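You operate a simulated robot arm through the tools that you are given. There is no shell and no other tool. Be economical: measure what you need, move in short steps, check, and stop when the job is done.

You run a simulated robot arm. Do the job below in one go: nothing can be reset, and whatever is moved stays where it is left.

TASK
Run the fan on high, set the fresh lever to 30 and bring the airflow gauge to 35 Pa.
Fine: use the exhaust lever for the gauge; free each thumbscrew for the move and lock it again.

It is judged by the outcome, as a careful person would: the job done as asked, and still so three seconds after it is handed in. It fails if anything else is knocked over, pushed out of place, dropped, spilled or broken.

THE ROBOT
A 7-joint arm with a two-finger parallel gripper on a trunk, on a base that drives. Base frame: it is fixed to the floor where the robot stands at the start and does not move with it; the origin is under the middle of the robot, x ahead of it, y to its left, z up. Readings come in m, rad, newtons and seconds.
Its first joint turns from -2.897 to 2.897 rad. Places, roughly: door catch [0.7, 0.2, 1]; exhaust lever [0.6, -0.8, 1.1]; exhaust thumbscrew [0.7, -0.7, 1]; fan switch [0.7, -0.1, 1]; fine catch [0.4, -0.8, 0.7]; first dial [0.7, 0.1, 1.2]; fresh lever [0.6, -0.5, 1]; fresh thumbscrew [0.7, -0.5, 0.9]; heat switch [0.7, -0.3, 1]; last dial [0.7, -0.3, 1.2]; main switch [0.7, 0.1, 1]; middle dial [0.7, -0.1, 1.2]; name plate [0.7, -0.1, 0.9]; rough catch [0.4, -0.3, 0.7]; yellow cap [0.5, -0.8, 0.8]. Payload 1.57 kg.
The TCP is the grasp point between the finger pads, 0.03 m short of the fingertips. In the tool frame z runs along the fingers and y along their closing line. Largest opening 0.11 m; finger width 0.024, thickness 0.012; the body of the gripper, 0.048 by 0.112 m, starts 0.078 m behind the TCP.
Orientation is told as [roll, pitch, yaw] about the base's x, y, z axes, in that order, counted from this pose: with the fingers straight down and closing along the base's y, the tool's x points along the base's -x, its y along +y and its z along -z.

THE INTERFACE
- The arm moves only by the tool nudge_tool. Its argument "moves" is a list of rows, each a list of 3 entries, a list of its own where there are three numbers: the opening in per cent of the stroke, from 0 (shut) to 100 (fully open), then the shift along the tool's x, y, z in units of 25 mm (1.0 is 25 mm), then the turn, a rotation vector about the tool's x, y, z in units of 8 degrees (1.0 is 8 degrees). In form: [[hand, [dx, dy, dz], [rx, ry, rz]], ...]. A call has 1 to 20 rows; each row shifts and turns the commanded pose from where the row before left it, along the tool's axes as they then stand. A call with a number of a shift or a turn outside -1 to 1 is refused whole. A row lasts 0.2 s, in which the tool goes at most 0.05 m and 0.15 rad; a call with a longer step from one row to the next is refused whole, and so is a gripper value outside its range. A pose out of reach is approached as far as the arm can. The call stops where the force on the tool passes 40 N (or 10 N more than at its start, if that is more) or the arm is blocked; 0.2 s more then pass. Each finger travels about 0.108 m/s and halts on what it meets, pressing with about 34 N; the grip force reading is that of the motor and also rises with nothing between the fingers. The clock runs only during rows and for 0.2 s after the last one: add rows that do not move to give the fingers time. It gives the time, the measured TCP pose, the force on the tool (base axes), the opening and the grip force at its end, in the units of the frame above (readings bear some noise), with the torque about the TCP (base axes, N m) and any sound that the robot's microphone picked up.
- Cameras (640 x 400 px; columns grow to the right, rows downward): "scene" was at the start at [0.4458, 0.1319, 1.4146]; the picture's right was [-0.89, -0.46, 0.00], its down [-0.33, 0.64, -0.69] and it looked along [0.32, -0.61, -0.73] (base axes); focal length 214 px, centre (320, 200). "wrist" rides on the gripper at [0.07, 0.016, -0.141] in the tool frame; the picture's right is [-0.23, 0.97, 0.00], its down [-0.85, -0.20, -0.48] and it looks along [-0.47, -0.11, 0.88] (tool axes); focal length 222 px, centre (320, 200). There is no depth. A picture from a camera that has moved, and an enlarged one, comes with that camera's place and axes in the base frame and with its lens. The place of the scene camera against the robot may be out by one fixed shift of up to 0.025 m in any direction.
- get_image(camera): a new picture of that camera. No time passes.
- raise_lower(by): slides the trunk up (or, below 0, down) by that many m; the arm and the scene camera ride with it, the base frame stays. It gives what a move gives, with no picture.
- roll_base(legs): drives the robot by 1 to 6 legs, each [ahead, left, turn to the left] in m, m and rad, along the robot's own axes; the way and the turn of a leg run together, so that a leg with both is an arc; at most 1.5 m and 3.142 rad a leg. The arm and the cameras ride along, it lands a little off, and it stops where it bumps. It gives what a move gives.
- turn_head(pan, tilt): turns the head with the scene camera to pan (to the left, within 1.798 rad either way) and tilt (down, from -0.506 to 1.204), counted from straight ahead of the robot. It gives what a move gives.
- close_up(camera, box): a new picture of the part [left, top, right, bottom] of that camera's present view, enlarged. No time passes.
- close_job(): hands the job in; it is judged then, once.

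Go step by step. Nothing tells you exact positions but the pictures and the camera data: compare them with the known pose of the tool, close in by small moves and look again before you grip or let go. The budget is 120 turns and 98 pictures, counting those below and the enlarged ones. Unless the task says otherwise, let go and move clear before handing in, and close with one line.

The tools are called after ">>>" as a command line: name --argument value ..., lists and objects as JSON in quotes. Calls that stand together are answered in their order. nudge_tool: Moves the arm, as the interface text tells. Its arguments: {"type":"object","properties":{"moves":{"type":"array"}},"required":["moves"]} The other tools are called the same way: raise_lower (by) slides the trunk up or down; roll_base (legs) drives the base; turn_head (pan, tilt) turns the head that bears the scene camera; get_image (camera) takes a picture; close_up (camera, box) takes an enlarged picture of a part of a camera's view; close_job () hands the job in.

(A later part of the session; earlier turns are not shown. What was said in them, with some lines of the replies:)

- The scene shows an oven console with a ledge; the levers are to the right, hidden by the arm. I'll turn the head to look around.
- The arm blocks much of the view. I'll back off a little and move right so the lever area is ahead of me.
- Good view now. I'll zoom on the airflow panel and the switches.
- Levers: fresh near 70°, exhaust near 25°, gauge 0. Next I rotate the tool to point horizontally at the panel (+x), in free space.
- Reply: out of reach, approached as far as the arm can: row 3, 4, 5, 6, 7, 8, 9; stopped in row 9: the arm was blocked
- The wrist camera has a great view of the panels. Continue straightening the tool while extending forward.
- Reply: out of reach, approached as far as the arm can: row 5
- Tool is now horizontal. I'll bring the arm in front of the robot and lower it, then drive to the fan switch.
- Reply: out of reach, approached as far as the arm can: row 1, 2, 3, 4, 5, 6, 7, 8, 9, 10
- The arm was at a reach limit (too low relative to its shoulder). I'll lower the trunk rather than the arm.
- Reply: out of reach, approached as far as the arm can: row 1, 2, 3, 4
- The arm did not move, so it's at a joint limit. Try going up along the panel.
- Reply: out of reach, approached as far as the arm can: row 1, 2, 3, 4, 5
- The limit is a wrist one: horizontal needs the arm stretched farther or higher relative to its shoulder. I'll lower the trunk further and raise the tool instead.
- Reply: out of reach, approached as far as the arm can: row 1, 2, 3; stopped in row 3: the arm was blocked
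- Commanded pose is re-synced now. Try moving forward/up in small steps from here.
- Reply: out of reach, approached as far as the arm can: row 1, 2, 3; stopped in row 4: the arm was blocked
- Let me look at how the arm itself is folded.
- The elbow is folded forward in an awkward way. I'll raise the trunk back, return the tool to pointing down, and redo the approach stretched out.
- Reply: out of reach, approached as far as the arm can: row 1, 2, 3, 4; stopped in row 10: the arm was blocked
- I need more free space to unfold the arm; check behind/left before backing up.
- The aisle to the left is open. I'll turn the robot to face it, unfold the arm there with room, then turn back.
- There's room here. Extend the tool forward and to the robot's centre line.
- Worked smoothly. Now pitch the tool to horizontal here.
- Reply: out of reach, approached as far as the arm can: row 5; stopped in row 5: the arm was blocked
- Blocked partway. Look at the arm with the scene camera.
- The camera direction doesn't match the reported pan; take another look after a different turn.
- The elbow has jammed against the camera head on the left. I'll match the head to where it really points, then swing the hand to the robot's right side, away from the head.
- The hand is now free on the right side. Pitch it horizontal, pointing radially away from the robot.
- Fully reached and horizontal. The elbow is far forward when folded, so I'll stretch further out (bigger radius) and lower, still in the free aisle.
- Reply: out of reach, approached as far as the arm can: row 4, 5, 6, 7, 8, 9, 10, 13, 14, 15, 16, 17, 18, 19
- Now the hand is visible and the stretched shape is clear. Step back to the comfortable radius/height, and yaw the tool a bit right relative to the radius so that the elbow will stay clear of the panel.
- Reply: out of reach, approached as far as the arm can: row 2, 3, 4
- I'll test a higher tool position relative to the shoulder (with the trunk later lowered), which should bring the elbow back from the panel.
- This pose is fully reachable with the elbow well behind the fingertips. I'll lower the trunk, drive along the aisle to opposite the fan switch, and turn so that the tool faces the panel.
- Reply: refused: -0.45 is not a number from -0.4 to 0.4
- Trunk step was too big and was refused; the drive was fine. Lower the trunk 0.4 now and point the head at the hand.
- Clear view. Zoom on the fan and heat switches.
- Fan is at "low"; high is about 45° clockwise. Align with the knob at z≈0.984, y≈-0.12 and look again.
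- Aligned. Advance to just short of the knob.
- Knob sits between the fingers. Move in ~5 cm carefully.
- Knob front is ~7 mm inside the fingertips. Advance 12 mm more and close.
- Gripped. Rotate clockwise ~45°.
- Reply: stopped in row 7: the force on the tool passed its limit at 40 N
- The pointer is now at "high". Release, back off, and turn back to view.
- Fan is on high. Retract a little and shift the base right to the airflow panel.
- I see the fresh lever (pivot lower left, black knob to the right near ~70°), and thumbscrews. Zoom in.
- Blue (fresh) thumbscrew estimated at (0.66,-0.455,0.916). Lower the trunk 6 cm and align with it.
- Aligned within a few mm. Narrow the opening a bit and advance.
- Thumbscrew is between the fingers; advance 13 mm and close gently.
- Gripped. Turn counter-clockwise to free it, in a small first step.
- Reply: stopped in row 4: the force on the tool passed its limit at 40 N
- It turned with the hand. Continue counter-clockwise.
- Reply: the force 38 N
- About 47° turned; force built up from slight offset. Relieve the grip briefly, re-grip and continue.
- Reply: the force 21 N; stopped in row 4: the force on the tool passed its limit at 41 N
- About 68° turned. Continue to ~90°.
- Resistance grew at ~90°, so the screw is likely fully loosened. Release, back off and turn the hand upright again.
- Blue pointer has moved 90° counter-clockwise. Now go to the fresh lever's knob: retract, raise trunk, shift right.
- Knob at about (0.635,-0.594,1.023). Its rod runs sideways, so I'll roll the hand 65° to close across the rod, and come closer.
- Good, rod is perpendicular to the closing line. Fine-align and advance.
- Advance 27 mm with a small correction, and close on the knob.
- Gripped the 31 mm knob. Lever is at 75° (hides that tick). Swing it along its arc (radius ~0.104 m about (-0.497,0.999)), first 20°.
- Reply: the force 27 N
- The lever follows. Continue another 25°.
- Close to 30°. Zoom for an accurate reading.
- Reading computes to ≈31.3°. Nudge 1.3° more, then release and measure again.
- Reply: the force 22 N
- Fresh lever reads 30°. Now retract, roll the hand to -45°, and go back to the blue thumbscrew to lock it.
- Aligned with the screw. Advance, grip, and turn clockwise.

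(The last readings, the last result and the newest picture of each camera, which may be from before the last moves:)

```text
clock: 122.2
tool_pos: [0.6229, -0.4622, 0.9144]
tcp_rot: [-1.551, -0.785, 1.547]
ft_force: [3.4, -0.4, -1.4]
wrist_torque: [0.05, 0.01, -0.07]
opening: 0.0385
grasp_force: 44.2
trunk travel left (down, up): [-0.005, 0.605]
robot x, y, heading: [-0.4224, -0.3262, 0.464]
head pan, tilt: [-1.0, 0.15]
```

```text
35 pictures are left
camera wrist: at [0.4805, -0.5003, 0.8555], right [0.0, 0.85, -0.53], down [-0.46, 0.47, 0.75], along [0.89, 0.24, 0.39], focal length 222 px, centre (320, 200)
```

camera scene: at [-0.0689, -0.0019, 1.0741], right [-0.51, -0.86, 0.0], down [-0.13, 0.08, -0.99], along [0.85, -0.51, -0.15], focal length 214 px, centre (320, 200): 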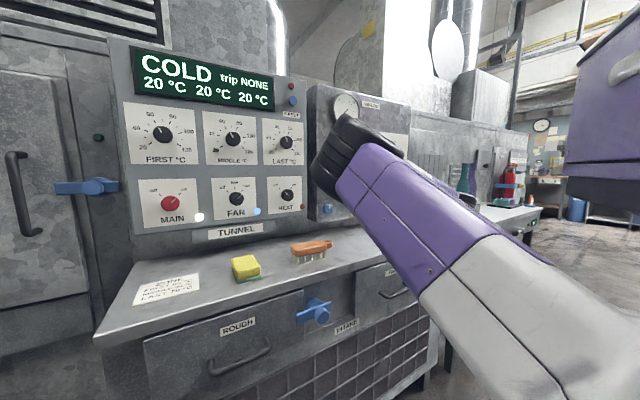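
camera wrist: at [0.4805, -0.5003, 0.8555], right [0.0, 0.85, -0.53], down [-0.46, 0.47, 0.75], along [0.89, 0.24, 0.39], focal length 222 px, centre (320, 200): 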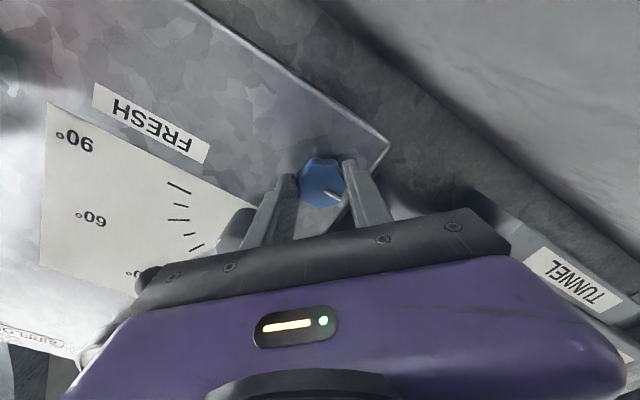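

>>> nudge_tool --moves '[[20, [0, 0, 0], [0, 0, 0.8]], [20, [0, 0, 0], [0, 0, 0.8]], [20, [0, 0, 0], [0, 0, 0.8]], [20, [0, 0, 0], [0, 0, 0.8]], [20, [0, 0, 0], [0, 0, 0.8]], [20, [0, 0, 0], [0, 0, 0.8]], [20, [0, 0, 0], [0, 0, 0.8]], [20, [0, 0, 0], [0, 0, 0.8]], [20, [0, 0, 0], [0, 0, 0.8]], [20, [0, 0, 0], [0, 0, 0.8]], [20, [0, 0, 0], [0, 0, 0.8]], [20, [0, 0, 0], [0, 0, 0.8]], [20, [0, 0, 0], [0, 0, 0.8]], [20, [0, 0, 0], [0, 0, 0.8]], [20, [0, 0, 0], [0, 0, 0]]]'

>>> get_image --camera "wrist"

```text
clock: 124.1
tool_pos: [0.6229, -0.4598, 0.9141]
tcp_rot: [1.445, -1.455, -1.446]
ft_force: [-12.3, 4.3, -0.2]
wrist_torque: [-0.02, -0.4, 0.49]
opening: 0.0384
grasp_force: 44.5
trunk travel left (down, up): [-0.005, 0.605]
robot x, y, heading: [-0.427, -0.3264, 0.46]
head pan, tilt: [-1.0, 0.15]
stopped in row 9: the force on the tool passed its limit at 40 N (the readings are from after the stop); the commanded pose is now the measured one
```

```text
34 pictures are left
camera wrist: at [0.481, -0.4353, 0.8474], right [0.01, 0.94, 0.34], down [-0.47, -0.3, 0.83], along [0.88, -0.16, 0.44], focal length 222 px, centre (320, 200)
```

wrist: 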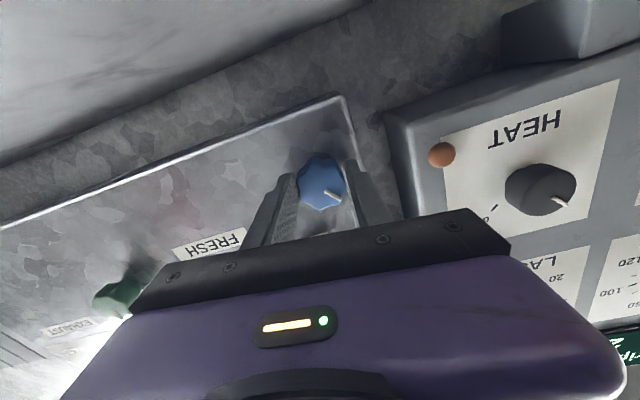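

Turned 52° so far. Continue ~38°.

>>> nudge_tool --moves '[[20, [0, 0, 0], [0, 0, 0.8]], [20, [0, 0, 0], [0, 0, 0.8]], [20, [0, 0, 0], [0, 0, 0.8]], [20, [0, 0, 0], [0, 0, 0.8]], [20, [0, 0, 0], [0, 0, 0.8]], [20, [0, 0, 0], [0, 0, 0.8]], [20, [0, 0, 0], [0, 0, 0.3]], [20, [0, 0, 0], [0, 0, 0]]]'

>>> nudge_tool --moves '[[50, [0, 0, 0], [0, 0, 0]], [50, [0, 0, 0], [0, 0, 0]], [50, [0, 0, -0.8], [0, 0, 0]], [50, [0, 0, -0.8], [0, 0, 0]], [50, [0, 0, -0.8], [0, 0, 0]], [50, [0, 0, -0.8], [0, 0, 0]], [50, [0, 0, 0], [0, 0, -0.9]], [50, [0, 0, 0], [0, 0, -0.9]], [50, [0, 0, 0], [0, 0, -0.9]], [50, [0, 0, 0], [0, 0, -0.9]], [50, [0, 0, 0], [0, 0, -0.9]], [50, [0, 0, 0], [0, 0, -0.9]], [50, [0, 0, 0], [0, 0, 0]]]'

>>> get_image --camera "wrist"

```text
clock: 125.1
tool_pos: [0.623, -0.4573, 0.914]
tcp_rot: [1.546, -1.033, -1.546]
ft_force: [-17.0, 6.2, 1.1]
wrist_torque: [0.0, -0.38, 0.53]
opening: 0.0384
grasp_force: 44.8
trunk travel left (down, up): [-0.005, 0.605]
robot x, y, heading: [-0.4195, -0.327, 0.465]
head pan, tilt: [-1.0, 0.15]
stopped in row 5: the force on the tool passed its limit at 42 N (the readings are from after the stop); the commanded pose is now the measured one
```

```text
clock: 127.9
tool_pos: [0.544, -0.4564, 0.9151]
tcp_rot: [-1.504, -1.357, 1.508]
ft_force: [-0.3, 0.2, 0.4]
wrist_torque: [0.02, 0.01, -0.03]
opening: 0.0553
grasp_force: 0.1
trunk travel left (down, up): [-0.005, 0.605]
robot x, y, heading: [-0.4217, -0.3302, 0.459]
head pan, tilt: [-1.0, 0.15]
```

```text
33 pictures are left
camera wrist: at [0.4017, -0.4568, 0.8441], right [0.0, 1.0, 0.01], down [-0.47, -0.01, 0.88], along [0.88, -0.01, 0.47], focal length 222 px, centre (320, 200)
```

wrist: 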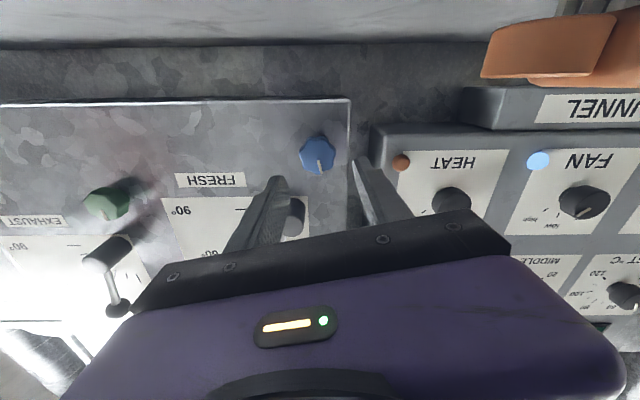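

The screw is still ~15–20° short of its original orientation. Zoom to check, then turn further.

>>> close_up --camera "wrist" --box '[270, 110, 370, 190]'

>>> nudge_tool --moves '[[50, [0, -0.08, 0.8], [0, 0, 0]], [50, [0, 0, 0.8], [0, 0, 0]], [50, [0, 0, 0.8], [0, 0, 0]], [50, [0, 0, 0.75], [0, 0, 0]], [50, [0, 0, 0], [0, 0, 0]], [20, [0, 0, 0], [0, 0, 0]], [20, [0, 0, 0], [0, 0, 0]], [20, [0, 0, 0], [0, 0, 0]]]'

```text
5.00 times, centred on (320, 150) of wrist
camera zoom: at [0.4017, -0.4568, 0.8441], right [0.0, 1.0, 0.01], down [-0.47, -0.01, 0.88], along [0.88, -0.01, 0.47], focal length 1111 px, centre (320, 450)
```

zoom: 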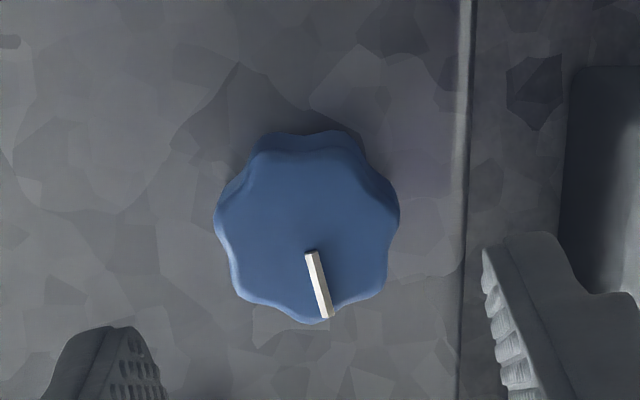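

```text
clock: 129.7
tool_pos: [0.6205, -0.4619, 0.9133]
tcp_rot: [-1.502, -1.358, 1.503]
ft_force: [9.6, -11.5, 3.0]
wrist_torque: [0.02, 0.03, -0.42]
opening: 0.0386
grasp_force: 44.1
trunk travel left (down, up): [-0.005, 0.605]
robot x, y, heading: [-0.4197, -0.3265, 0.464]
head pan, tilt: [-1.0, 0.15]
```

Gripped again. Turn clockwise up to ~27°.

>>> nudge_tool --moves '[[20, [0, 0, 0], [0, 0, 0.6]], [20, [0, 0, 0], [0, 0, 0.6]], [20, [0, 0, 0], [0, 0, 0.6]], [20, [0, 0, 0], [0, 0, 0.6]], [20, [0, 0, 0], [0, 0, 0.6]], [20, [0, 0, 0], [0, 0, 0.4]], [20, [0, 0, 0], [0, 0, 0]]]'

```text
clock: 131.3
tool_pos: [0.6229, -0.4594, 0.9144]
tcp_rot: [1.518, -1.309, -1.517]
ft_force: [-8.6, 4.2, 1.1]
wrist_torque: [-0.72, -0.01, 0.11]
opening: 0.0385
grasp_force: 44.1
trunk travel left (down, up): [-0.005, 0.605]
robot x, y, heading: [-0.4214, -0.3282, 0.459]
head pan, tilt: [-1.0, 0.15]
```

Firm stop with −0.72 N m: locked. Release, retract and drive right to the exhaust side.

>>> nudge_tool --moves '[[55, [0, 0, 0], [0, 0, 0]], [55, [0, 0, 0], [0, 0, 0]], [55, [0, 0, -0.8], [0, 0, 0]], [55, [0, 0, -0.8], [0, 0, 0]], [55, [0, 0, -0.8], [0, 0, 0]], [55, [0, 0, -0.8], [0, 0, -0.9]], [55, [0, 0, -0.8], [0, 0, -0.9]], [55, [0, 0, -0.8], [0, 0, 0]], [55, [0, 0, 0], [0, 0, 0]]]'

>>> roll_base --legs '[[-0.124, -0.251, 0]]'

>>> get_image --camera "wrist"

```text
clock: 133.3
tool_pos: [0.5023, -0.4587, 0.9165]
tcp_rot: [0.543, -1.553, -0.541]
ft_force: [-0.5, 0.2, 0.0]
wrist_torque: [-0.03, 0.01, 0.01]
opening: 0.0607
grasp_force: 0.0
trunk travel left (down, up): [-0.005, 0.605]
robot x, y, heading: [-0.4237, -0.3262, 0.457]
head pan, tilt: [-1.0, 0.15]
```

```text
clock: 135.4
tool_pos: [0.503, -0.7306, 0.9161]
tcp_rot: [0.579, -1.553, -0.575]
ft_force: [-0.8, 0.1, 0.0]
wrist_torque: [-0.01, 0.02, -0.01]
opening: 0.0606
grasp_force: 0.1
trunk travel left (down, up): [-0.005, 0.605]
robot x, y, heading: [-0.4233, -0.5961, 0.467]
head pan, tilt: [-1.0, 0.15]
stopped in leg 1: the robot was blocked; the commanded pose is now the measured one
```

```text
31 pictures are left
camera wrist: at [0.3611, -0.7152, 0.8478], right [0.0, 0.97, 0.24], down [-0.46, -0.21, 0.86], along [0.89, -0.11, 0.45], focal length 222 px, centre (320, 200)
```

wrist: 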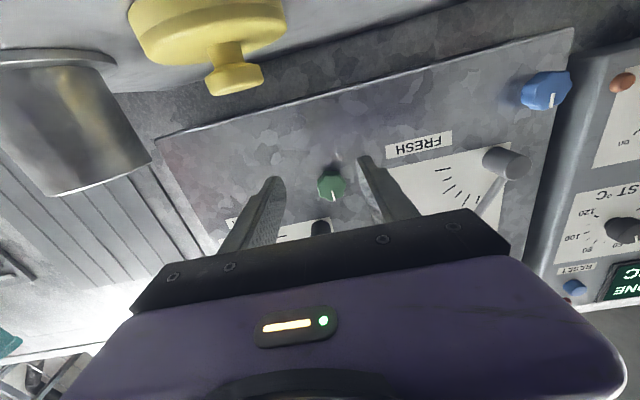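

The drive reported a block near its end. Raise the trunk to the green screw's height, and look around for any contact.

>>> raise_lower --by 0.06

>>> turn_head --pan -1.3 --tilt 0.8

>>> get_image --camera "scene"

>>> get_image --camera "wrist"

```text
clock: 136.4
tool_pos: [0.5026, -0.7317, 0.9752]
tcp_rot: [0.583, -1.552, -0.581]
ft_force: [0.7, -0.2, -0.3]
wrist_torque: [-0.01, 0.01, -0.02]
opening: 0.0606
grasp_force: 0.1
trunk travel left (down, up): [-0.065, 0.545]
robot x, y, heading: [-0.4198, -0.5982, 0.461]
head pan, tilt: [-1.0, 0.15]
```

```text
clock: 137.4
tool_pos: [0.5029, -0.7319, 0.9758]
tcp_rot: [0.582, -1.552, -0.58]
ft_force: [0.6, -0.8, -0.4]
wrist_torque: [-0.03, 0.02, -0.02]
opening: 0.0604
grasp_force: 0.1
trunk travel left (down, up): [-0.065, 0.545]
robot x, y, heading: [-0.4236, -0.5995, 0.467]
head pan, tilt: [-1.3, 0.799]
```

```text
30 pictures are left
camera scene: at [-0.095, -0.2872, 1.0057], right [-0.74, -0.67, 0.0], down [-0.48, 0.53, -0.7], along [0.47, -0.52, -0.72], focal length 214 px, centre (320, 200)
```

scene: 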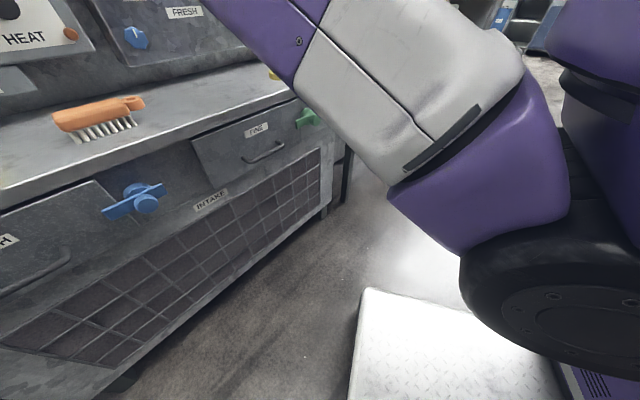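

```text
29 pictures are left
camera wrist: at [0.3611, -0.7153, 0.9079], right [0.0, 0.97, 0.24], down [-0.47, -0.21, 0.86], along [0.89, -0.11, 0.45], focal length 222 px, centre (320, 200)
```

wrist: 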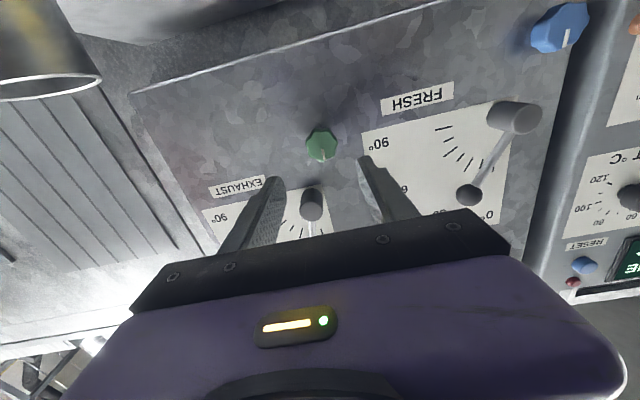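

Nothing disturbed. Green screw at about (0.634,-0.729,0.973). Advance, grip.

>>> nudge_tool --moves '[[52, [0.1, 0.12, 0.8], [0, 0, 0]], [52, [0, 0, 0.8], [0, 0, 0]], [52, [0, 0, 0.8], [0, 0, 0]], [52, [0, 0, 0.8], [0, 0, 0]], [52, [0, 0, 0.8], [0, 0, 0]], [52, [0, 0, 0.75], [0, 0, 0]], [52, [0, 0, 0], [0, 0, 0]]]'

>>> get_image --camera "wrist"

```text
clock: 139.0
tool_pos: [0.6236, -0.7296, 0.9704]
tcp_rot: [0.603, -1.553, -0.603]
ft_force: [-0.1, -0.9, 0.2]
wrist_torque: [0.01, -0.02, 0.02]
opening: 0.0571
grasp_force: 0.0
trunk travel left (down, up): [-0.065, 0.545]
robot x, y, heading: [-0.4216, -0.5966, 0.464]
head pan, tilt: [-1.3, 0.799]
```

```text
28 pictures are left
camera wrist: at [0.4804, -0.7131, 0.9031], right [0.0, 0.97, 0.24], down [-0.47, -0.21, 0.86], along [0.89, -0.11, 0.45], focal length 222 px, centre (320, 200)
```

wrist: 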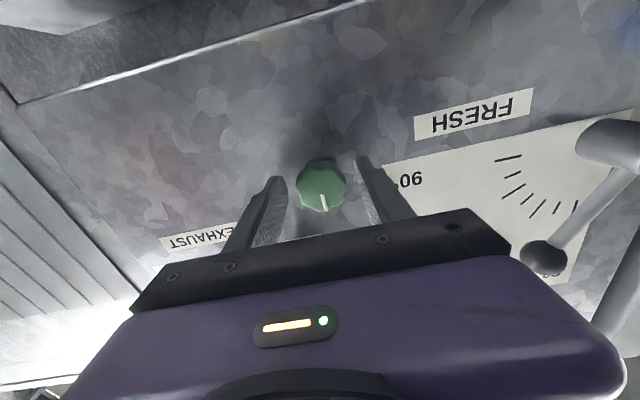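

Well centred. Close and turn counter-clockwise in two stages.

>>> nudge_tool --moves '[[20, [0, 0, 0], [0, 0, 0]], [20, [0, 0, 0], [0, 0, 0]], [20, [0, 0, 0], [0, 0, 0]], [20, [0, 0, 0], [0, 0, -0.7]], [20, [0, 0, 0], [0, 0, -0.7]], [20, [0, 0, 0], [0, 0, -0.7]], [20, [0, 0, 0], [0, 0, -0.7]], [20, [0, 0, 0], [0, 0, -0.7]], [20, [0, 0, 0], [0, 0, -0.7]], [20, [0, 0, 0], [0, 0, -0.7]], [20, [0, 0, 0], [0, 0, -0.7]], [20, [0, 0, 0], [0, 0, 0]]]'

>>> nudge_tool --moves '[[20, [0, 0, 0], [0, 0, -0.7]], [20, [0, 0, 0], [0, 0, -0.7]], [20, [0, 0, 0], [0, 0, -0.7]], [20, [0, 0, 0], [0, 0, -0.7]], [20, [0, 0, 0], [0, 0, -0.7]], [20, [0, 0, 0], [0, 0, -0.7]], [20, [0, 0, 0], [0, 0, -0.7]], [20, [0, 0, 0], [0, 0, 0]]]'

```text
clock: 141.1
tool_pos: [0.6208, -0.7334, 0.972]
tcp_rot: [-1.547, -0.988, 1.543]
ft_force: [7.6, -3.7, 1.0]
wrist_torque: [0.01, 0.01, -0.33]
opening: 0.0384
grasp_force: 44.2
trunk travel left (down, up): [-0.065, 0.545]
robot x, y, heading: [-0.427, -0.5975, 0.459]
head pan, tilt: [-1.3, 0.799]
stopped in row 10: the force on the tool passed its limit at 40 N (the readings are from after the stop); the commanded pose is now the measured one
```

```text
clock: 142.8
tool_pos: [0.6199, -0.7355, 0.9771]
tcp_rot: [-1.566, -0.305, 1.556]
ft_force: [0.7, -2.8, 2.0]
wrist_torque: [0.02, -0.06, 0.17]
opening: 0.0384
grasp_force: 44.3
trunk travel left (down, up): [-0.065, 0.545]
robot x, y, heading: [-0.4273, -0.6007, 0.466]
head pan, tilt: [-1.3, 0.799]
stopped in row 8: the force on the tool passed its limit at 40 N (the readings are from after the stop); the commanded pose is now the measured one
```

Turned ~72°; continue to the stop near 90°.

>>> nudge_tool --moves '[[20, [0, 0, 0], [0, 0, -0.6]], [20, [0, 0, 0], [0, 0, -0.6]], [20, [0, 0, 0], [0, 0, -0.6]], [20, [0, 0, 0], [0, 0, -0.6]], [20, [0, 0, 0], [0, 0, 0]]]'

>>> get_image --camera "wrist"

```text
clock: 144.0
tool_pos: [0.6192, -0.7361, 0.9784]
tcp_rot: [-1.567, 0.031, 1.557]
ft_force: [0.7, -5.7, 18.4]
wrist_torque: [0.68, -0.62, -0.13]
opening: 0.038
grasp_force: 43.8
trunk travel left (down, up): [-0.065, 0.545]
robot x, y, heading: [-0.4215, -0.6009, 0.464]
head pan, tilt: [-1.3, 0.799]
```

```text
27 pictures are left
camera wrist: at [0.4774, -0.8046, 0.9638], right [0.0, 0.2, -0.98], down [-0.47, 0.87, 0.17], along [0.88, 0.46, 0.09], focal length 222 px, centre (320, 200)
```

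wrist: 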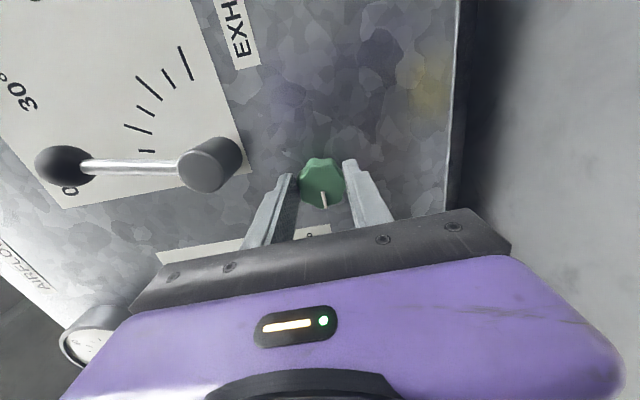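

At the stop (free). Release, retract, roll back to ~+12° and go up to the exhaust lever knob at about (0.635,-0.79,1.16).

>>> nudge_tool --moves '[[52, [0, 0, 0], [0, 0, 0]], [52, [0, 0, 0], [0, 0, 0]], [52, [0, 0, -0.8], [0, 0, 0]], [52, [0, 0, -0.8], [0, 0, 0]], [52, [0, 0, -0.8], [0, 0, 0]], [52, [0, 0, -0.8], [0, 0, 0]], [60, [0, 0, -0.8], [0, 0, 0.95]], [60, [0, 0, -0.8], [0, 0, 0.95]], [60, [0, 0, 0], [0, 0, 0.95]], [60, [0, 0, 0], [0, 0, 0.95]], [60, [0, 0, 0], [0, 0, 0.95]], [60, [0, 0, 0], [0, 0, 0.95]], [60, [0, 0, 0], [0, 0, 0.95]], [60, [0, 0, 0], [0, 0, 0.95]], [60, [0, 0, 0], [0, 0, 0.95]], [60, [0, 0, 0], [0, 0, 0.95]], [60, [0, 0, 0], [0, 0, 0.95]], [60, [0, 0, 0], [0, 0, 0.95]], [60, [0, 0, 0], [0, 0, 0.95]], [60, [0, 0, 0], [0, 0, 0.4]]]'

>>> raise_lower --by 0.18

>>> nudge_tool --moves '[[60, [0, -0.8, 0], [0, 0, 0]], [60, [0, -0.8, 0], [0, 0, 0]], [60, [0, -0.6, 0], [0, 0, 0]], [60, [0, 0, 0], [0, 0, 0]]]'

>>> get_image --camera "wrist"

```text
clock: 148.2
tool_pos: [0.5028, -0.7322, 0.9551]
tcp_rot: [1.317, -1.395, -1.333]
ft_force: [-0.2, 0.3, 0.2]
wrist_torque: [-0.02, -0.03, 0.02]
opening: 0.0658
grasp_force: 0.1
trunk travel left (down, up): [-0.065, 0.545]
robot x, y, heading: [-0.4219, -0.5988, 0.463]
head pan, tilt: [-1.3, 0.799]
```

```text
clock: 150.2
tool_pos: [0.5036, -0.7339, 1.1341]
tcp_rot: [1.312, -1.397, -1.33]
ft_force: [0.1, 0.6, -0.1]
wrist_torque: [-0.02, 0.01, -0.01]
opening: 0.066
grasp_force: 0.1
trunk travel left (down, up): [-0.245, 0.365]
robot x, y, heading: [-0.4229, -0.6028, 0.467]
head pan, tilt: [-1.3, 0.799]
```

```text
clock: 151.2
tool_pos: [0.4988, -0.7882, 1.1442]
tcp_rot: [1.515, -1.39, -1.528]
ft_force: [0.4, 0.8, 0.1]
wrist_torque: [-0.03, -0.03, 0.01]
opening: 0.0657
grasp_force: 0.1
trunk travel left (down, up): [-0.245, 0.365]
robot x, y, heading: [-0.4235, -0.5988, 0.462]
head pan, tilt: [-1.3, 0.799]
```

```text
26 pictures are left
camera wrist: at [0.358, -0.7581, 1.0803], right [0.02, 0.92, 0.4], down [-0.48, -0.34, 0.81], along [0.88, -0.2, 0.43], focal length 222 px, centre (320, 200)
```

wrist: 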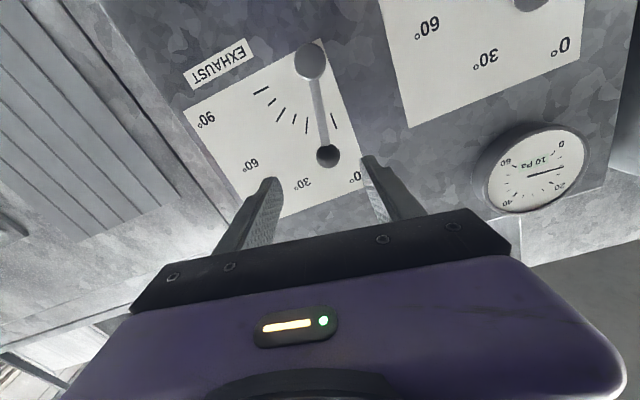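

Gauge is visible and reads 10 Pa; exhaust lever ~14°. Align and advance to the knob.

>>> nudge_tool --moves '[[60, [-0.7, 0.08, 0.5], [0, 0, 0]], [60, [0, 0, 0.8], [0, 0, 0]], [60, [0, 0, 0.8], [0, 0, 0]], [60, [0, 0, 0.8], [0, 0, 0]], [60, [0, 0, 0], [0, 0, 0]]]'

>>> get_image --camera "wrist"

```text
clock: 152.4
tool_pos: [0.5692, -0.7901, 1.1647]
tcp_rot: [1.536, -1.39, -1.55]
ft_force: [0.9, 0.6, 0.3]
wrist_torque: [0.01, -0.02, 0.03]
opening: 0.0658
grasp_force: 0.1
trunk travel left (down, up): [-0.245, 0.365]
robot x, y, heading: [-0.4258, -0.6026, 0.466]
head pan, tilt: [-1.3, 0.799]
```

```text
25 pictures are left
camera wrist: at [0.4304, -0.7601, 1.0997], right [0.01, 0.92, 0.4], down [-0.48, -0.34, 0.81], along [0.88, -0.2, 0.43], focal length 222 px, centre (320, 200)
```

wrist: 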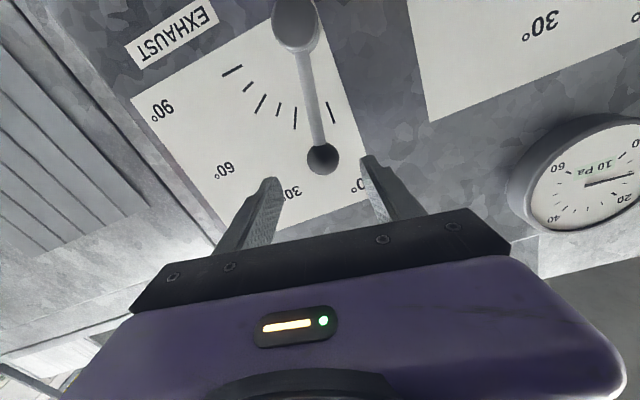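

>>> nudge_tool --moves '[[60, [0.12, 0.04, 0.75], [0, 0, 0]], [60, [0, 0, 0.75], [0, 0, 0]], [60, [0, 0, 0.7], [0, 0, 0]], [60, [0, 0, 0], [0, 0, 0]], [10, [0, 0, 0], [0, 0, 0]], [10, [0, 0, 0], [0, 0, 0]], [10, [0, 0, 0], [0, 0, 0]]]'

>>> get_image --camera "wrist"

```text
clock: 154.0
tool_pos: [0.6282, -0.789, 1.161]
tcp_rot: [1.532, -1.391, -1.544]
ft_force: [3.5, 0.8, 1.2]
wrist_torque: [0.06, 0.0, 0.04]
opening: 0.0312
grasp_force: 40.1
trunk travel left (down, up): [-0.245, 0.365]
robot x, y, heading: [-0.4244, -0.6008, 0.464]
head pan, tilt: [-1.3, 0.799]
```

```text
24 pictures are left
camera wrist: at [0.4866, -0.7591, 1.0958], right [0.01, 0.92, 0.4], down [-0.48, -0.34, 0.81], along [0.88, -0.2, 0.43], focal length 222 px, centre (320, 200)
```

wrist: 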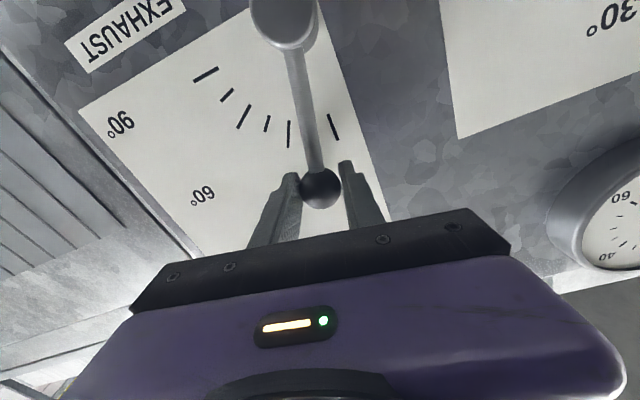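

Gripped; lever ~15°. Swing 20° toward larger angle and read the gauge.

>>> nudge_tool --moves '[[10, [0.047, -0.37, 0], [0, 0, 0.625]], [10, [0.047, -0.37, 0], [0, 0, 0.625]], [10, [0.047, -0.37, 0], [0, 0, 0.625]], [10, [0.047, -0.37, 0], [0, 0, 0.625]], [10, [0, 0, 0], [0, 0, 0]]]'

>>> turn_head --pan -0.9 --tilt 0.0

>>> get_image --camera "wrist"

>>> get_image --camera "scene"

```text
clock: 155.2
tool_pos: [0.6273, -0.8227, 1.1459]
tcp_rot: [1.564, -1.042, -1.577]
ft_force: [23.6, -6.9, 15.9]
wrist_torque: [0.09, -0.21, -0.05]
opening: 0.0314
grasp_force: 40.0
trunk travel left (down, up): [-0.245, 0.365]
robot x, y, heading: [-0.4254, -0.6006, 0.467]
head pan, tilt: [-1.3, 0.799]
```

```text
clock: 156.3
tool_pos: [0.6258, -0.8231, 1.1449]
tcp_rot: [1.56, -1.043, -1.574]
ft_force: [21.6, -11.9, 17.4]
wrist_torque: [-0.03, -0.11, -0.12]
opening: 0.0314
grasp_force: 39.9
trunk travel left (down, up): [-0.245, 0.365]
robot x, y, heading: [-0.4244, -0.6059, 0.462]
head pan, tilt: [-0.901, 0.0]
```

```text
23 pictures are left
camera wrist: at [0.4858, -0.7725, 1.0931], right [0.02, 0.73, 0.69], down [-0.48, -0.6, 0.64], along [0.88, -0.34, 0.34], focal length 222 px, centre (320, 200)
```

wrist: 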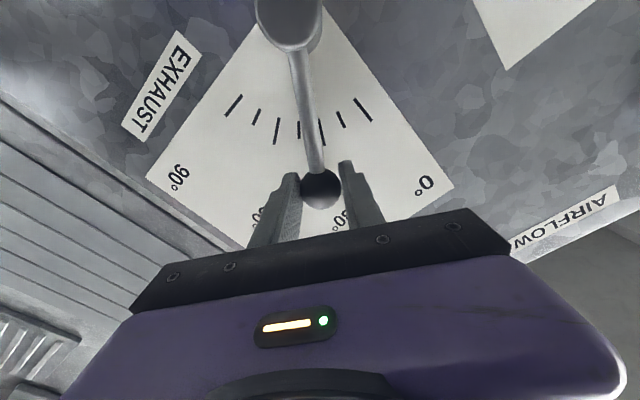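

```text
22 pictures are left
camera scene: at [-0.067, -0.2663, 1.2577], right [-0.42, -0.91, 0.0], down [0.0, 0.0, -1.0], along [0.91, -0.42, 0.0], focal length 214 px, centre (320, 200)
```

scene: 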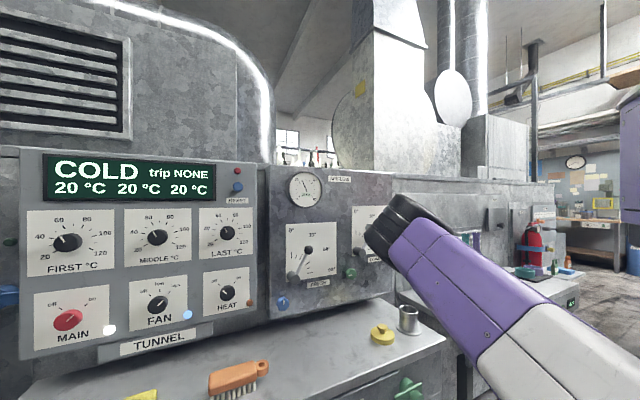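

The scene camera sees the gauge now. Zoom.

>>> close_up --camera "scene" --box '[265, 165, 345, 215]'

```text
8.00 times, centred on (305, 190) of scene
camera zoom: at [-0.067, -0.2663, 1.2577], right [-0.42, -0.91, 0.0], down [0.0, 0.0, -1.0], along [0.91, -0.42, 0.0], focal length 1716 px, centre (440, 280)
```

zoom: 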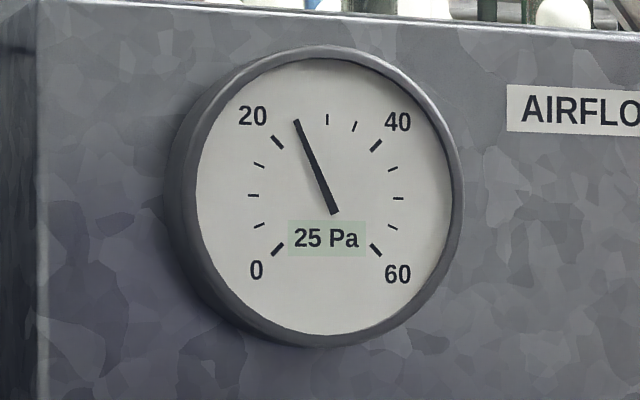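

25 Pa now, about 0.9 Pa per degree. Move ~10° more.

>>> nudge_tool --moves '[[10, [0.045, -0.37, 0], [0, 0, 0.625]], [10, [0.045, -0.37, 0], [0, 0, 0.625]], [10, [0, 0, 0], [0, 0, 0]], [10, [0, 0, 0], [0, 0, 0]], [10, [0, 0, 0], [0, 0, 0]]]'

>>> close_up --camera "scene" --box '[265, 165, 345, 215]'

```text
clock: 157.5
tool_pos: [0.6259, -0.8375, 1.132]
tcp_rot: [1.559, -0.866, -1.574]
ft_force: [10.6, -6.2, 7.6]
wrist_torque: [0.22, -0.15, -0.07]
opening: 0.0312
grasp_force: 39.5
trunk travel left (down, up): [-0.245, 0.365]
robot x, y, heading: [-0.4237, -0.6006, 0.466]
head pan, tilt: [-0.901, 0.0]
```

```text
8.00 times, centred on (305, 190) of scene
camera zoom: at [-0.0672, -0.266, 1.2577], right [-0.42, -0.91, 0.0], down [0.0, 0.0, -1.0], along [0.91, -0.42, 0.0], focal length 1716 px, centre (440, 280)
```

zoom: 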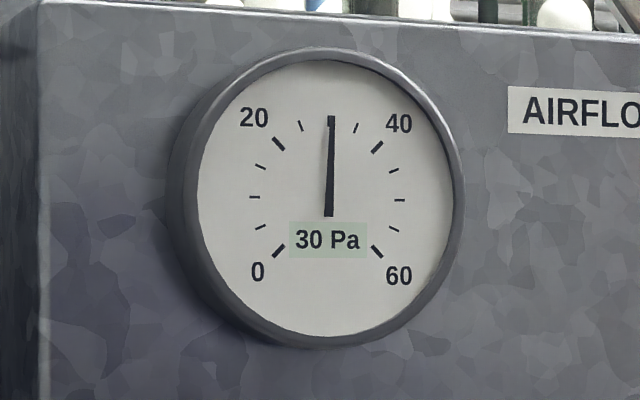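

30 Pa. Continue ~8°.

>>> nudge_tool --moves '[[10, [0.04, -0.3, 0], [0, 0, 0.5]], [10, [0.04, -0.3, 0], [0, 0, 0.5]], [10, [0, 0, 0], [0, 0, 0]], [10, [0, 0, 0], [0, 0, 0]], [10, [0, 0, 0], [0, 0, 0]], [10, [0, 0, 0], [0, 0, 0]]]'

>>> close_up --camera "scene" --box '[265, 165, 345, 215]'

```text
clock: 158.9
tool_pos: [0.6264, -0.8481, 1.1206]
tcp_rot: [1.561, -0.728, -1.579]
ft_force: [8.2, -3.6, 5.5]
wrist_torque: [0.21, -0.27, -0.21]
opening: 0.0316
grasp_force: 40.5
trunk travel left (down, up): [-0.245, 0.365]
robot x, y, heading: [-0.4253, -0.6001, 0.465]
head pan, tilt: [-0.901, 0.0]
```

```text
8.00 times, centred on (305, 190) of scene
camera zoom: at [-0.0671, -0.266, 1.2577], right [-0.42, -0.91, 0.0], down [0.0, 0.0, -1.0], along [0.91, -0.42, 0.0], focal length 1716 px, centre (440, 280)
```

zoom: 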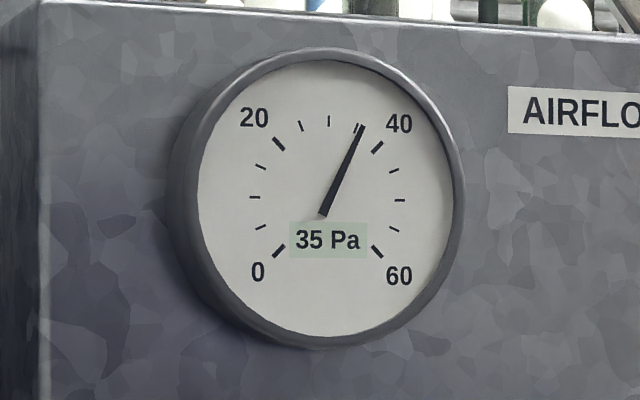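

35 Pa. Release the knob, back off, and recheck.

>>> nudge_tool --moves '[[50, [0, 0, 0], [0, 0, 0]], [50, [0, 0, 0], [0, 0, 0]], [50, [0, 0, -0.8], [0, 0, 0]], [50, [0, 0, -0.8], [0, 0, 0]], [50, [0, 0, -0.8], [0, 0, 0]], [50, [0, 0, -0.8], [0, 0, 0]], [50, [0, 0, -0.8], [0, 0, 0]], [50, [0, 0, 0], [0, 0, 0]]]'

>>> close_up --camera "scene" --box '[265, 165, 345, 215]'

```text
clock: 160.7
tool_pos: [0.5254, -0.8444, 1.1178]
tcp_rot: [1.552, -0.727, -1.574]
ft_force: [-0.2, 0.3, 0.1]
wrist_torque: [-0.01, -0.02, 0.02]
opening: 0.0551
grasp_force: 0.1
trunk travel left (down, up): [-0.245, 0.365]
robot x, y, heading: [-0.4234, -0.598, 0.465]
head pan, tilt: [-0.901, 0.0]
```

```text
8.00 times, centred on (305, 190) of scene
camera zoom: at [-0.0672, -0.2659, 1.2577], right [-0.42, -0.91, 0.0], down [0.0, 0.0, -1.0], along [0.91, -0.42, 0.0], focal length 1716 px, centre (440, 280)
```

zoom: 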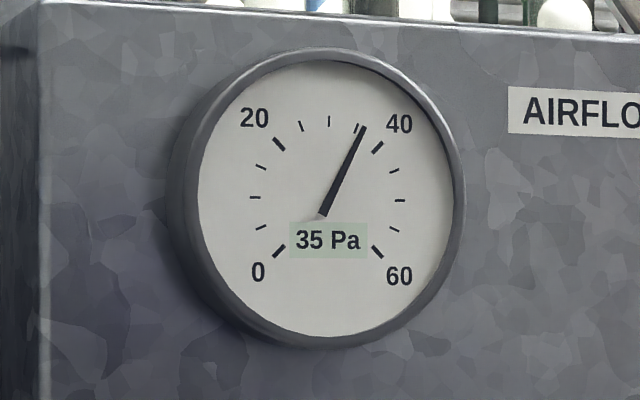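

Needle reads ~35.9 (display seems rounded to 5). Re-grip and trim back about 1.2°.

>>> nudge_tool --moves '[[50, [0, 0, 0.8], [0, 0, 0]], [50, [0, 0, 0.8], [0, 0, 0]], [50, [0, 0, 0.8], [0, 0, 0]], [50, [0, 0, 0.8], [0, 0, 0]], [50, [0, 0, 0.8], [0, 0, 0]], [10, [0, 0, 0], [0, 0, 0]], [10, [0, 0, 0], [0, 0, 0]], [10, [0, 0, 0], [0, 0, 0]]]'

>>> nudge_tool --moves '[[10, [-0.01, 0.1, 0], [0, 0, -0.16]], [10, [0, 0, 0], [0, 0, 0]], [10, [0, 0, 0], [0, 0, 0]], [10, [0, 0, 0], [0, 0, 0]]]'

>>> close_up --camera "scene" --box '[265, 165, 345, 215]'

```text
clock: 162.5
tool_pos: [0.6271, -0.8465, 1.1232]
tcp_rot: [1.562, -0.729, -1.578]
ft_force: [3.9, -0.5, 1.4]
wrist_torque: [0.08, -0.06, -0.07]
opening: 0.0312
grasp_force: 40.2
trunk travel left (down, up): [-0.245, 0.365]
robot x, y, heading: [-0.4213, -0.5979, 0.467]
head pan, tilt: [-0.901, 0.0]
```

```text
clock: 163.5
tool_pos: [0.6259, -0.8446, 1.1251]
tcp_rot: [1.563, -0.751, -1.577]
ft_force: [10.3, -3.5, 2.7]
wrist_torque: [0.03, 0.07, 0.04]
opening: 0.0313
grasp_force: 39.9
trunk travel left (down, up): [-0.245, 0.365]
robot x, y, heading: [-0.4232, -0.603, 0.465]
head pan, tilt: [-0.901, 0.0]
```

```text
8.00 times, centred on (305, 190) of scene
camera zoom: at [-0.067, -0.266, 1.2577], right [-0.42, -0.91, 0.0], down [0.0, 0.0, -1.0], along [0.91, -0.42, 0.0], focal length 1716 px, centre (440, 280)
```

zoom: 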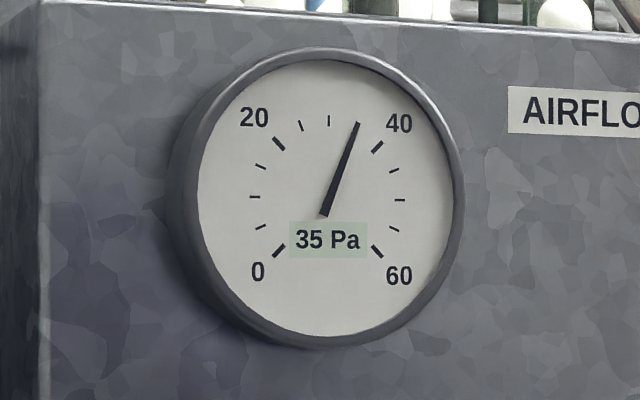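

Needle is right on 35. Release, retract, roll to −45° and move to the green thumbscrew.

>>> nudge_tool --moves '[[50, [0, 0, 0], [0, 0, 0]], [50, [0, 0, 0], [0, 0, 0]], [50, [0, 0, -0.9], [0, 0, 0]], [50, [0, 0, -0.9], [0, 0, 0]], [50, [0, 0, -0.9], [0, 0, 0]], [50, [0, 0, -0.9], [0, 0, 0]], [50, [0, 0, -0.9], [0, 0, 0]], [50, [0, 0, -0.3], [0, 0, -0.96]], [50, [0, 0, 0], [0, 0, -0.96]], [50, [0, 0, 0], [0, 0, -0.96]], [50, [0, 0, 0], [0, 0, -0.96]], [50, [0, 0, 0], [0, 0, -0.96]], [50, [0, 0, 0], [0, 0, -0.96]], [50, [0, 0, 0], [0, 0, -0.96]], [50, [0, 0, 0], [0, 0, -0.96]], [50, [0, 0, 0], [0, 0, -0.96]], [50, [0, 0, 0], [0, 0, -0.96]], [50, [0, 0, 0], [0, 0, -0.96]], [50, [0, 0, 0], [0, 0, -0.96]], [50, [0, 0, 0], [0, 0, 0]]]'

>>> nudge_tool --moves '[[50, [-0.64, 0.64, 0], [0, 0, 0]], [50, [-0.64, 0.64, 0], [0, 0, 0]], [50, [-0.64, 0.64, 0], [0, 0, 0]], [50, [-0.64, 0.64, 0], [0, 0, 0]], [50, [-0.64, 0.64, 0], [0, 0, 0]], [50, [0, 0, 0], [0, 0, 0]]]'

>>> raise_lower --by -0.15

>>> get_image --camera "wrist"

```text
clock: 167.7
tool_pos: [0.5065, -0.8434, 1.1248]
tcp_rot: [-1.561, -0.779, 1.552]
ft_force: [-0.3, 0.6, -0.1]
wrist_torque: [0.03, 0.0, -0.02]
opening: 0.055
grasp_force: 0.0
trunk travel left (down, up): [-0.245, 0.365]
robot x, y, heading: [-0.4271, -0.6017, 0.462]
head pan, tilt: [-0.901, 0.0]
```

```text
clock: 169.1
tool_pos: [0.5082, -0.7311, 1.1226]
tcp_rot: [-1.561, -0.781, 1.55]
ft_force: [-0.3, -0.7, 0.1]
wrist_torque: [-0.03, -0.02, -0.02]
opening: 0.0552
grasp_force: 0.1
trunk travel left (down, up): [-0.245, 0.365]
robot x, y, heading: [-0.4253, -0.6017, 0.458]
head pan, tilt: [-0.901, 0.0]
```

```text
clock: 170.9
tool_pos: [0.5077, -0.7318, 0.9738]
tcp_rot: [-1.56, -0.782, 1.552]
ft_force: [-0.5, -0.4, 0.0]
wrist_torque: [0.0, 0.03, 0.01]
opening: 0.055
grasp_force: 0.0
trunk travel left (down, up): [-0.095, 0.515]
robot x, y, heading: [-0.4236, -0.6041, 0.461]
head pan, tilt: [-0.901, 0.0]
```

```text
16 pictures are left
camera wrist: at [0.3664, -0.7684, 0.9128], right [0.01, 0.85, -0.53], down [-0.47, 0.47, 0.75], along [0.88, 0.24, 0.4], focal length 222 px, centre (320, 200)
```

wrist: 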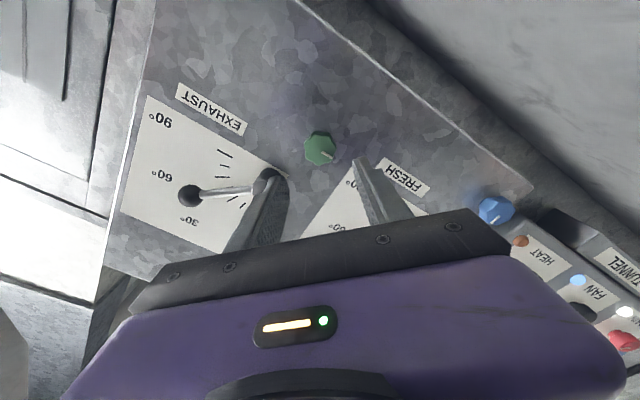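

Aligned with the green screw. Advance, grip and turn clockwise.

>>> nudge_tool --moves '[[50, [-0.1, 0, 0.9], [0, 0, 0]], [50, [0, 0, 0.9], [0, 0, 0]], [50, [0, 0, 0.9], [0, 0, 0]], [50, [0, 0, 0.9], [0, 0, 0]], [50, [0, 0, 0.9], [0, 0, 0]], [50, [0, 0, 0], [0, 0, 0]], [20, [0, 0, 0], [0, 0, 0]], [20, [0, 0, 0], [0, 0, 0]], [20, [0, 0, 0], [0, 0, 0]]]'

>>> get_image --camera "wrist"

```text
clock: 172.9
tool_pos: [0.6205, -0.7322, 0.9753]
tcp_rot: [-1.562, -0.781, 1.55]
ft_force: [11.2, -6.1, 6.7]
wrist_torque: [0.07, 0.09, -0.54]
opening: 0.0383
grasp_force: 43.5
trunk travel left (down, up): [-0.095, 0.515]
robot x, y, heading: [-0.4247, -0.5978, 0.466]
head pan, tilt: [-0.901, 0.0]
```

```text
15 pictures are left
camera wrist: at [0.4795, -0.7686, 0.9149], right [0.01, 0.85, -0.53], down [-0.47, 0.47, 0.75], along [0.88, 0.24, 0.4], focal length 222 px, centre (320, 200)
```

wrist: 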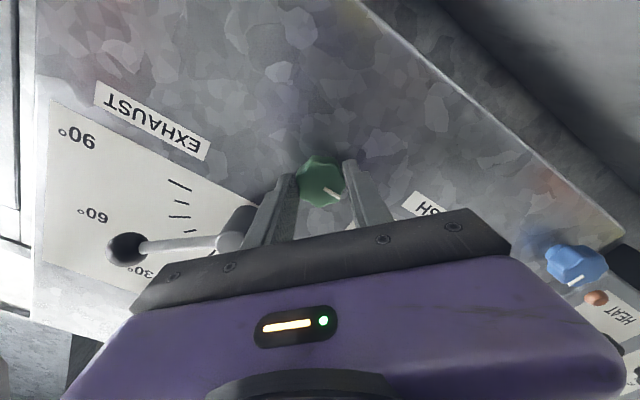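

>>> nudge_tool --moves '[[20, [0, 0, 0], [0, 0, 0.75]], [20, [0, 0, 0], [0, 0, 0.75]], [20, [0, 0, 0], [0, 0, 0.75]], [20, [0, 0, 0], [0, 0, 0.75]], [20, [0, 0, 0], [0, 0, 0.75]], [20, [0, 0, 0], [0, 0, 0.75]], [20, [0, 0, 0], [0, 0, 0.75]], [20, [0, 0, 0], [0, 0, 0.75]], [20, [0, 0, 0], [0, 0, 0.75]], [20, [0, 0, 0], [0, 0, 0.75]], [20, [0, 0, 0], [0, 0, 0.75]], [20, [0, 0, 0], [0, 0, 0.75]], [20, [0, 0, 0], [0, 0, 0]]]'

```text
clock: 175.7
tool_pos: [0.6198, -0.7283, 0.9745]
tcp_rot: [1.559, -1.102, -1.564]
ft_force: [-23.2, 28.4, 4.8]
wrist_torque: [-0.1, 0.01, 0.87]
opening: 0.0383
grasp_force: 44.8
trunk travel left (down, up): [-0.095, 0.515]
robot x, y, heading: [-0.4227, -0.6035, 0.465]
head pan, tilt: [-0.901, 0.0]
```

Turned 72°. Relieve the grip, re-grip, and turn the rest to the stop.

>>> nudge_tool --moves '[[48, [0, 0, 0], [0, 0, 0]], [48, [0, 0, 0], [0, 0, 0]], [20, [0, 0, 0], [0, 0, 0]], [20, [0, 0, 0], [0, 0, 0]], [20, [0, 0, 0], [0, 0, 0]]]'

>>> nudge_tool --moves '[[20, [0, 0, 0], [0, 0, 0.6]], [20, [0, 0, 0], [0, 0, 0.6]], [20, [0, 0, 0], [0, 0, 0.6]], [20, [0, 0, 0], [0, 0, 0.6]], [20, [0, 0, 0], [0, 0, 0.3]], [20, [0, 0, 0], [0, 0, 0]]]'

```text
clock: 176.9
tool_pos: [0.621, -0.729, 0.9754]
tcp_rot: [1.566, -1.102, -1.575]
ft_force: [1.7, 16.2, 15.7]
wrist_torque: [-0.03, 0.04, 0.67]
opening: 0.0385
grasp_force: 44.3
trunk travel left (down, up): [-0.095, 0.515]
robot x, y, heading: [-0.423, -0.5959, 0.47]
head pan, tilt: [-0.901, 0.0]
```

```text
clock: 178.3
tool_pos: [0.6214, -0.7278, 0.976]
tcp_rot: [1.566, -0.727, -1.574]
ft_force: [7.8, 19.4, 16.4]
wrist_torque: [-0.82, -0.06, 0.94]
opening: 0.0385
grasp_force: 44.1
trunk travel left (down, up): [-0.095, 0.515]
robot x, y, heading: [-0.4244, -0.6017, 0.466]
head pan, tilt: [-0.901, 0.0]
```

Torque −0.82 N m: the stop is reached and the screw locked. Release, retract, and check everything.

>>> nudge_tool --moves '[[50, [0, 0, 0], [0, 0, 0]], [50, [0, 0, 0], [0, 0, 0]], [50, [0, 0, -0.8], [0, 0, 0]], [50, [0, 0, -0.8], [0, 0, 0]], [50, [0, 0, -0.8], [0, 0, 0]], [50, [0, 0, -0.8], [0, 0, 0]], [50, [0, 0, -0.8], [0, 0, 0]], [50, [0, 0, -0.8], [0, 0, 0]], [50, [0, 0, 0], [0, 0, -0.9]], [50, [0, 0, 0], [0, 0, -0.9]], [50, [0, 0, 0], [0, 0, -0.9]], [50, [0, 0, 0], [0, 0, -0.9]], [50, [0, 0, 0], [0, 0, -0.9]], [50, [0, 0, 0], [0, 0, -0.9]], [50, [0, 0, 0], [0, 0, 0]]]'

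>>> get_image --camera "wrist"

>>> get_image --camera "scene"

```text
clock: 181.5
tool_pos: [0.5006, -0.7302, 0.9753]
tcp_rot: [1.496, -1.481, -1.509]
ft_force: [-0.6, -0.2, -0.3]
wrist_torque: [0.0, 0.02, 0.02]
opening: 0.0548
grasp_force: 0.0
trunk travel left (down, up): [-0.095, 0.515]
robot x, y, heading: [-0.4252, -0.6021, 0.466]
head pan, tilt: [-0.901, 0.0]
```

```text
14 pictures are left
camera wrist: at [0.3595, -0.7059, 0.9075], right [0.01, 0.95, 0.31], down [-0.48, -0.27, 0.84], along [0.88, -0.16, 0.45], focal length 222 px, centre (320, 200)
```

wrist: 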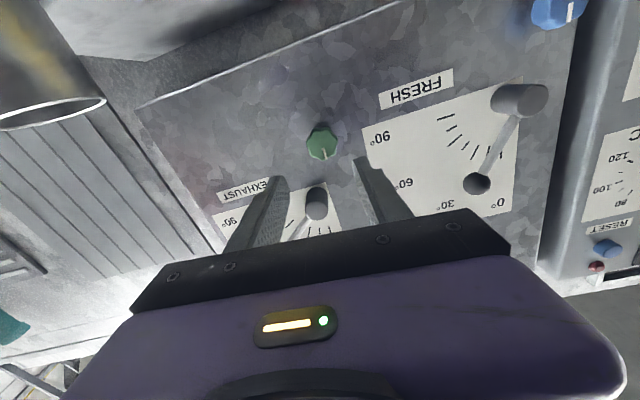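

```text
13 pictures are left
camera scene: at [-0.0672, -0.2659, 1.1077], right [-0.42, -0.91, 0.0], down [0.0, 0.0, -1.0], along [0.91, -0.42, 0.0], focal length 214 px, centre (320, 200)
```

scene: 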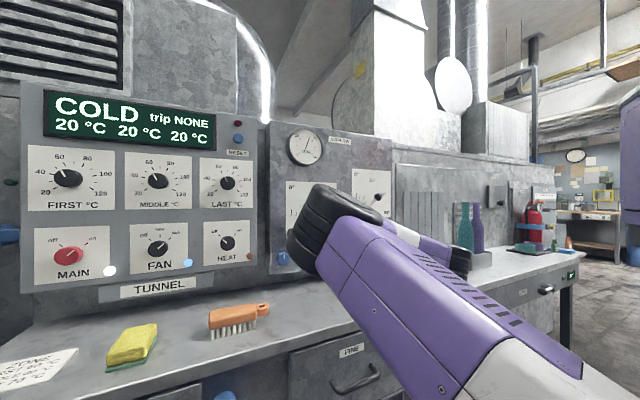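

Check gauge, the fresh lever and both screws close up.

>>> close_up --camera "scene" --box '[265, 122, 345, 172]'

>>> close_up --camera "wrist" --box '[280, 0, 600, 220]'

```text
8.00 times, centred on (305, 147) of scene
camera zoom: at [-0.0672, -0.2659, 1.1077], right [-0.42, -0.91, 0.0], down [0.0, 0.0, -1.0], along [0.91, -0.42, 0.0], focal length 1716 px, centre (440, 624)
```

zoom: 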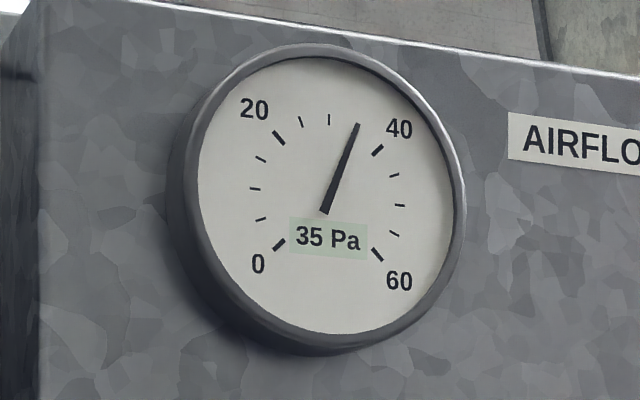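

```text
1.82 times, centred on (440, 110) of wrist
camera zoom: at [0.3595, -0.7059, 0.9075], right [0.01, 0.95, 0.31], down [-0.48, -0.27, 0.84], along [0.88, -0.16, 0.45], focal length 404 px, centre (102, 364)
```

zoom: 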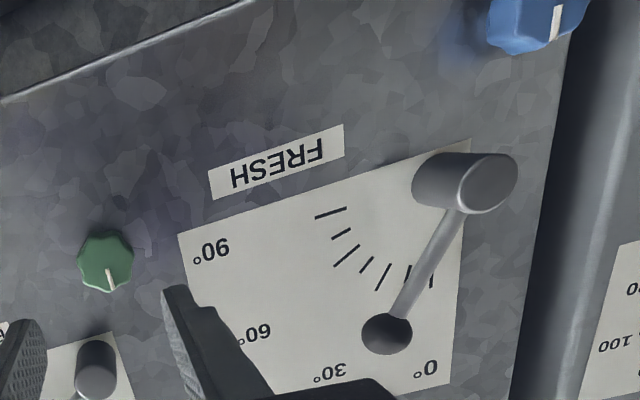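

Gauge reads 35 Pa, fresh lever 30°, fan high, both screws back at their locked orientation, and the gripper is clear.

>>> close_job

```text
The job is handed in.
```

The fan is on high, the fresh lever is at 30°, and the exhaust lever is set so the airflow gauge reads 35 Pa. Both thumbscrews were freed for the moves and turned back to a firm stop to lock them. The base stopped short once when I drove to the exhaust side, and I saw nothing out of place afterwards.
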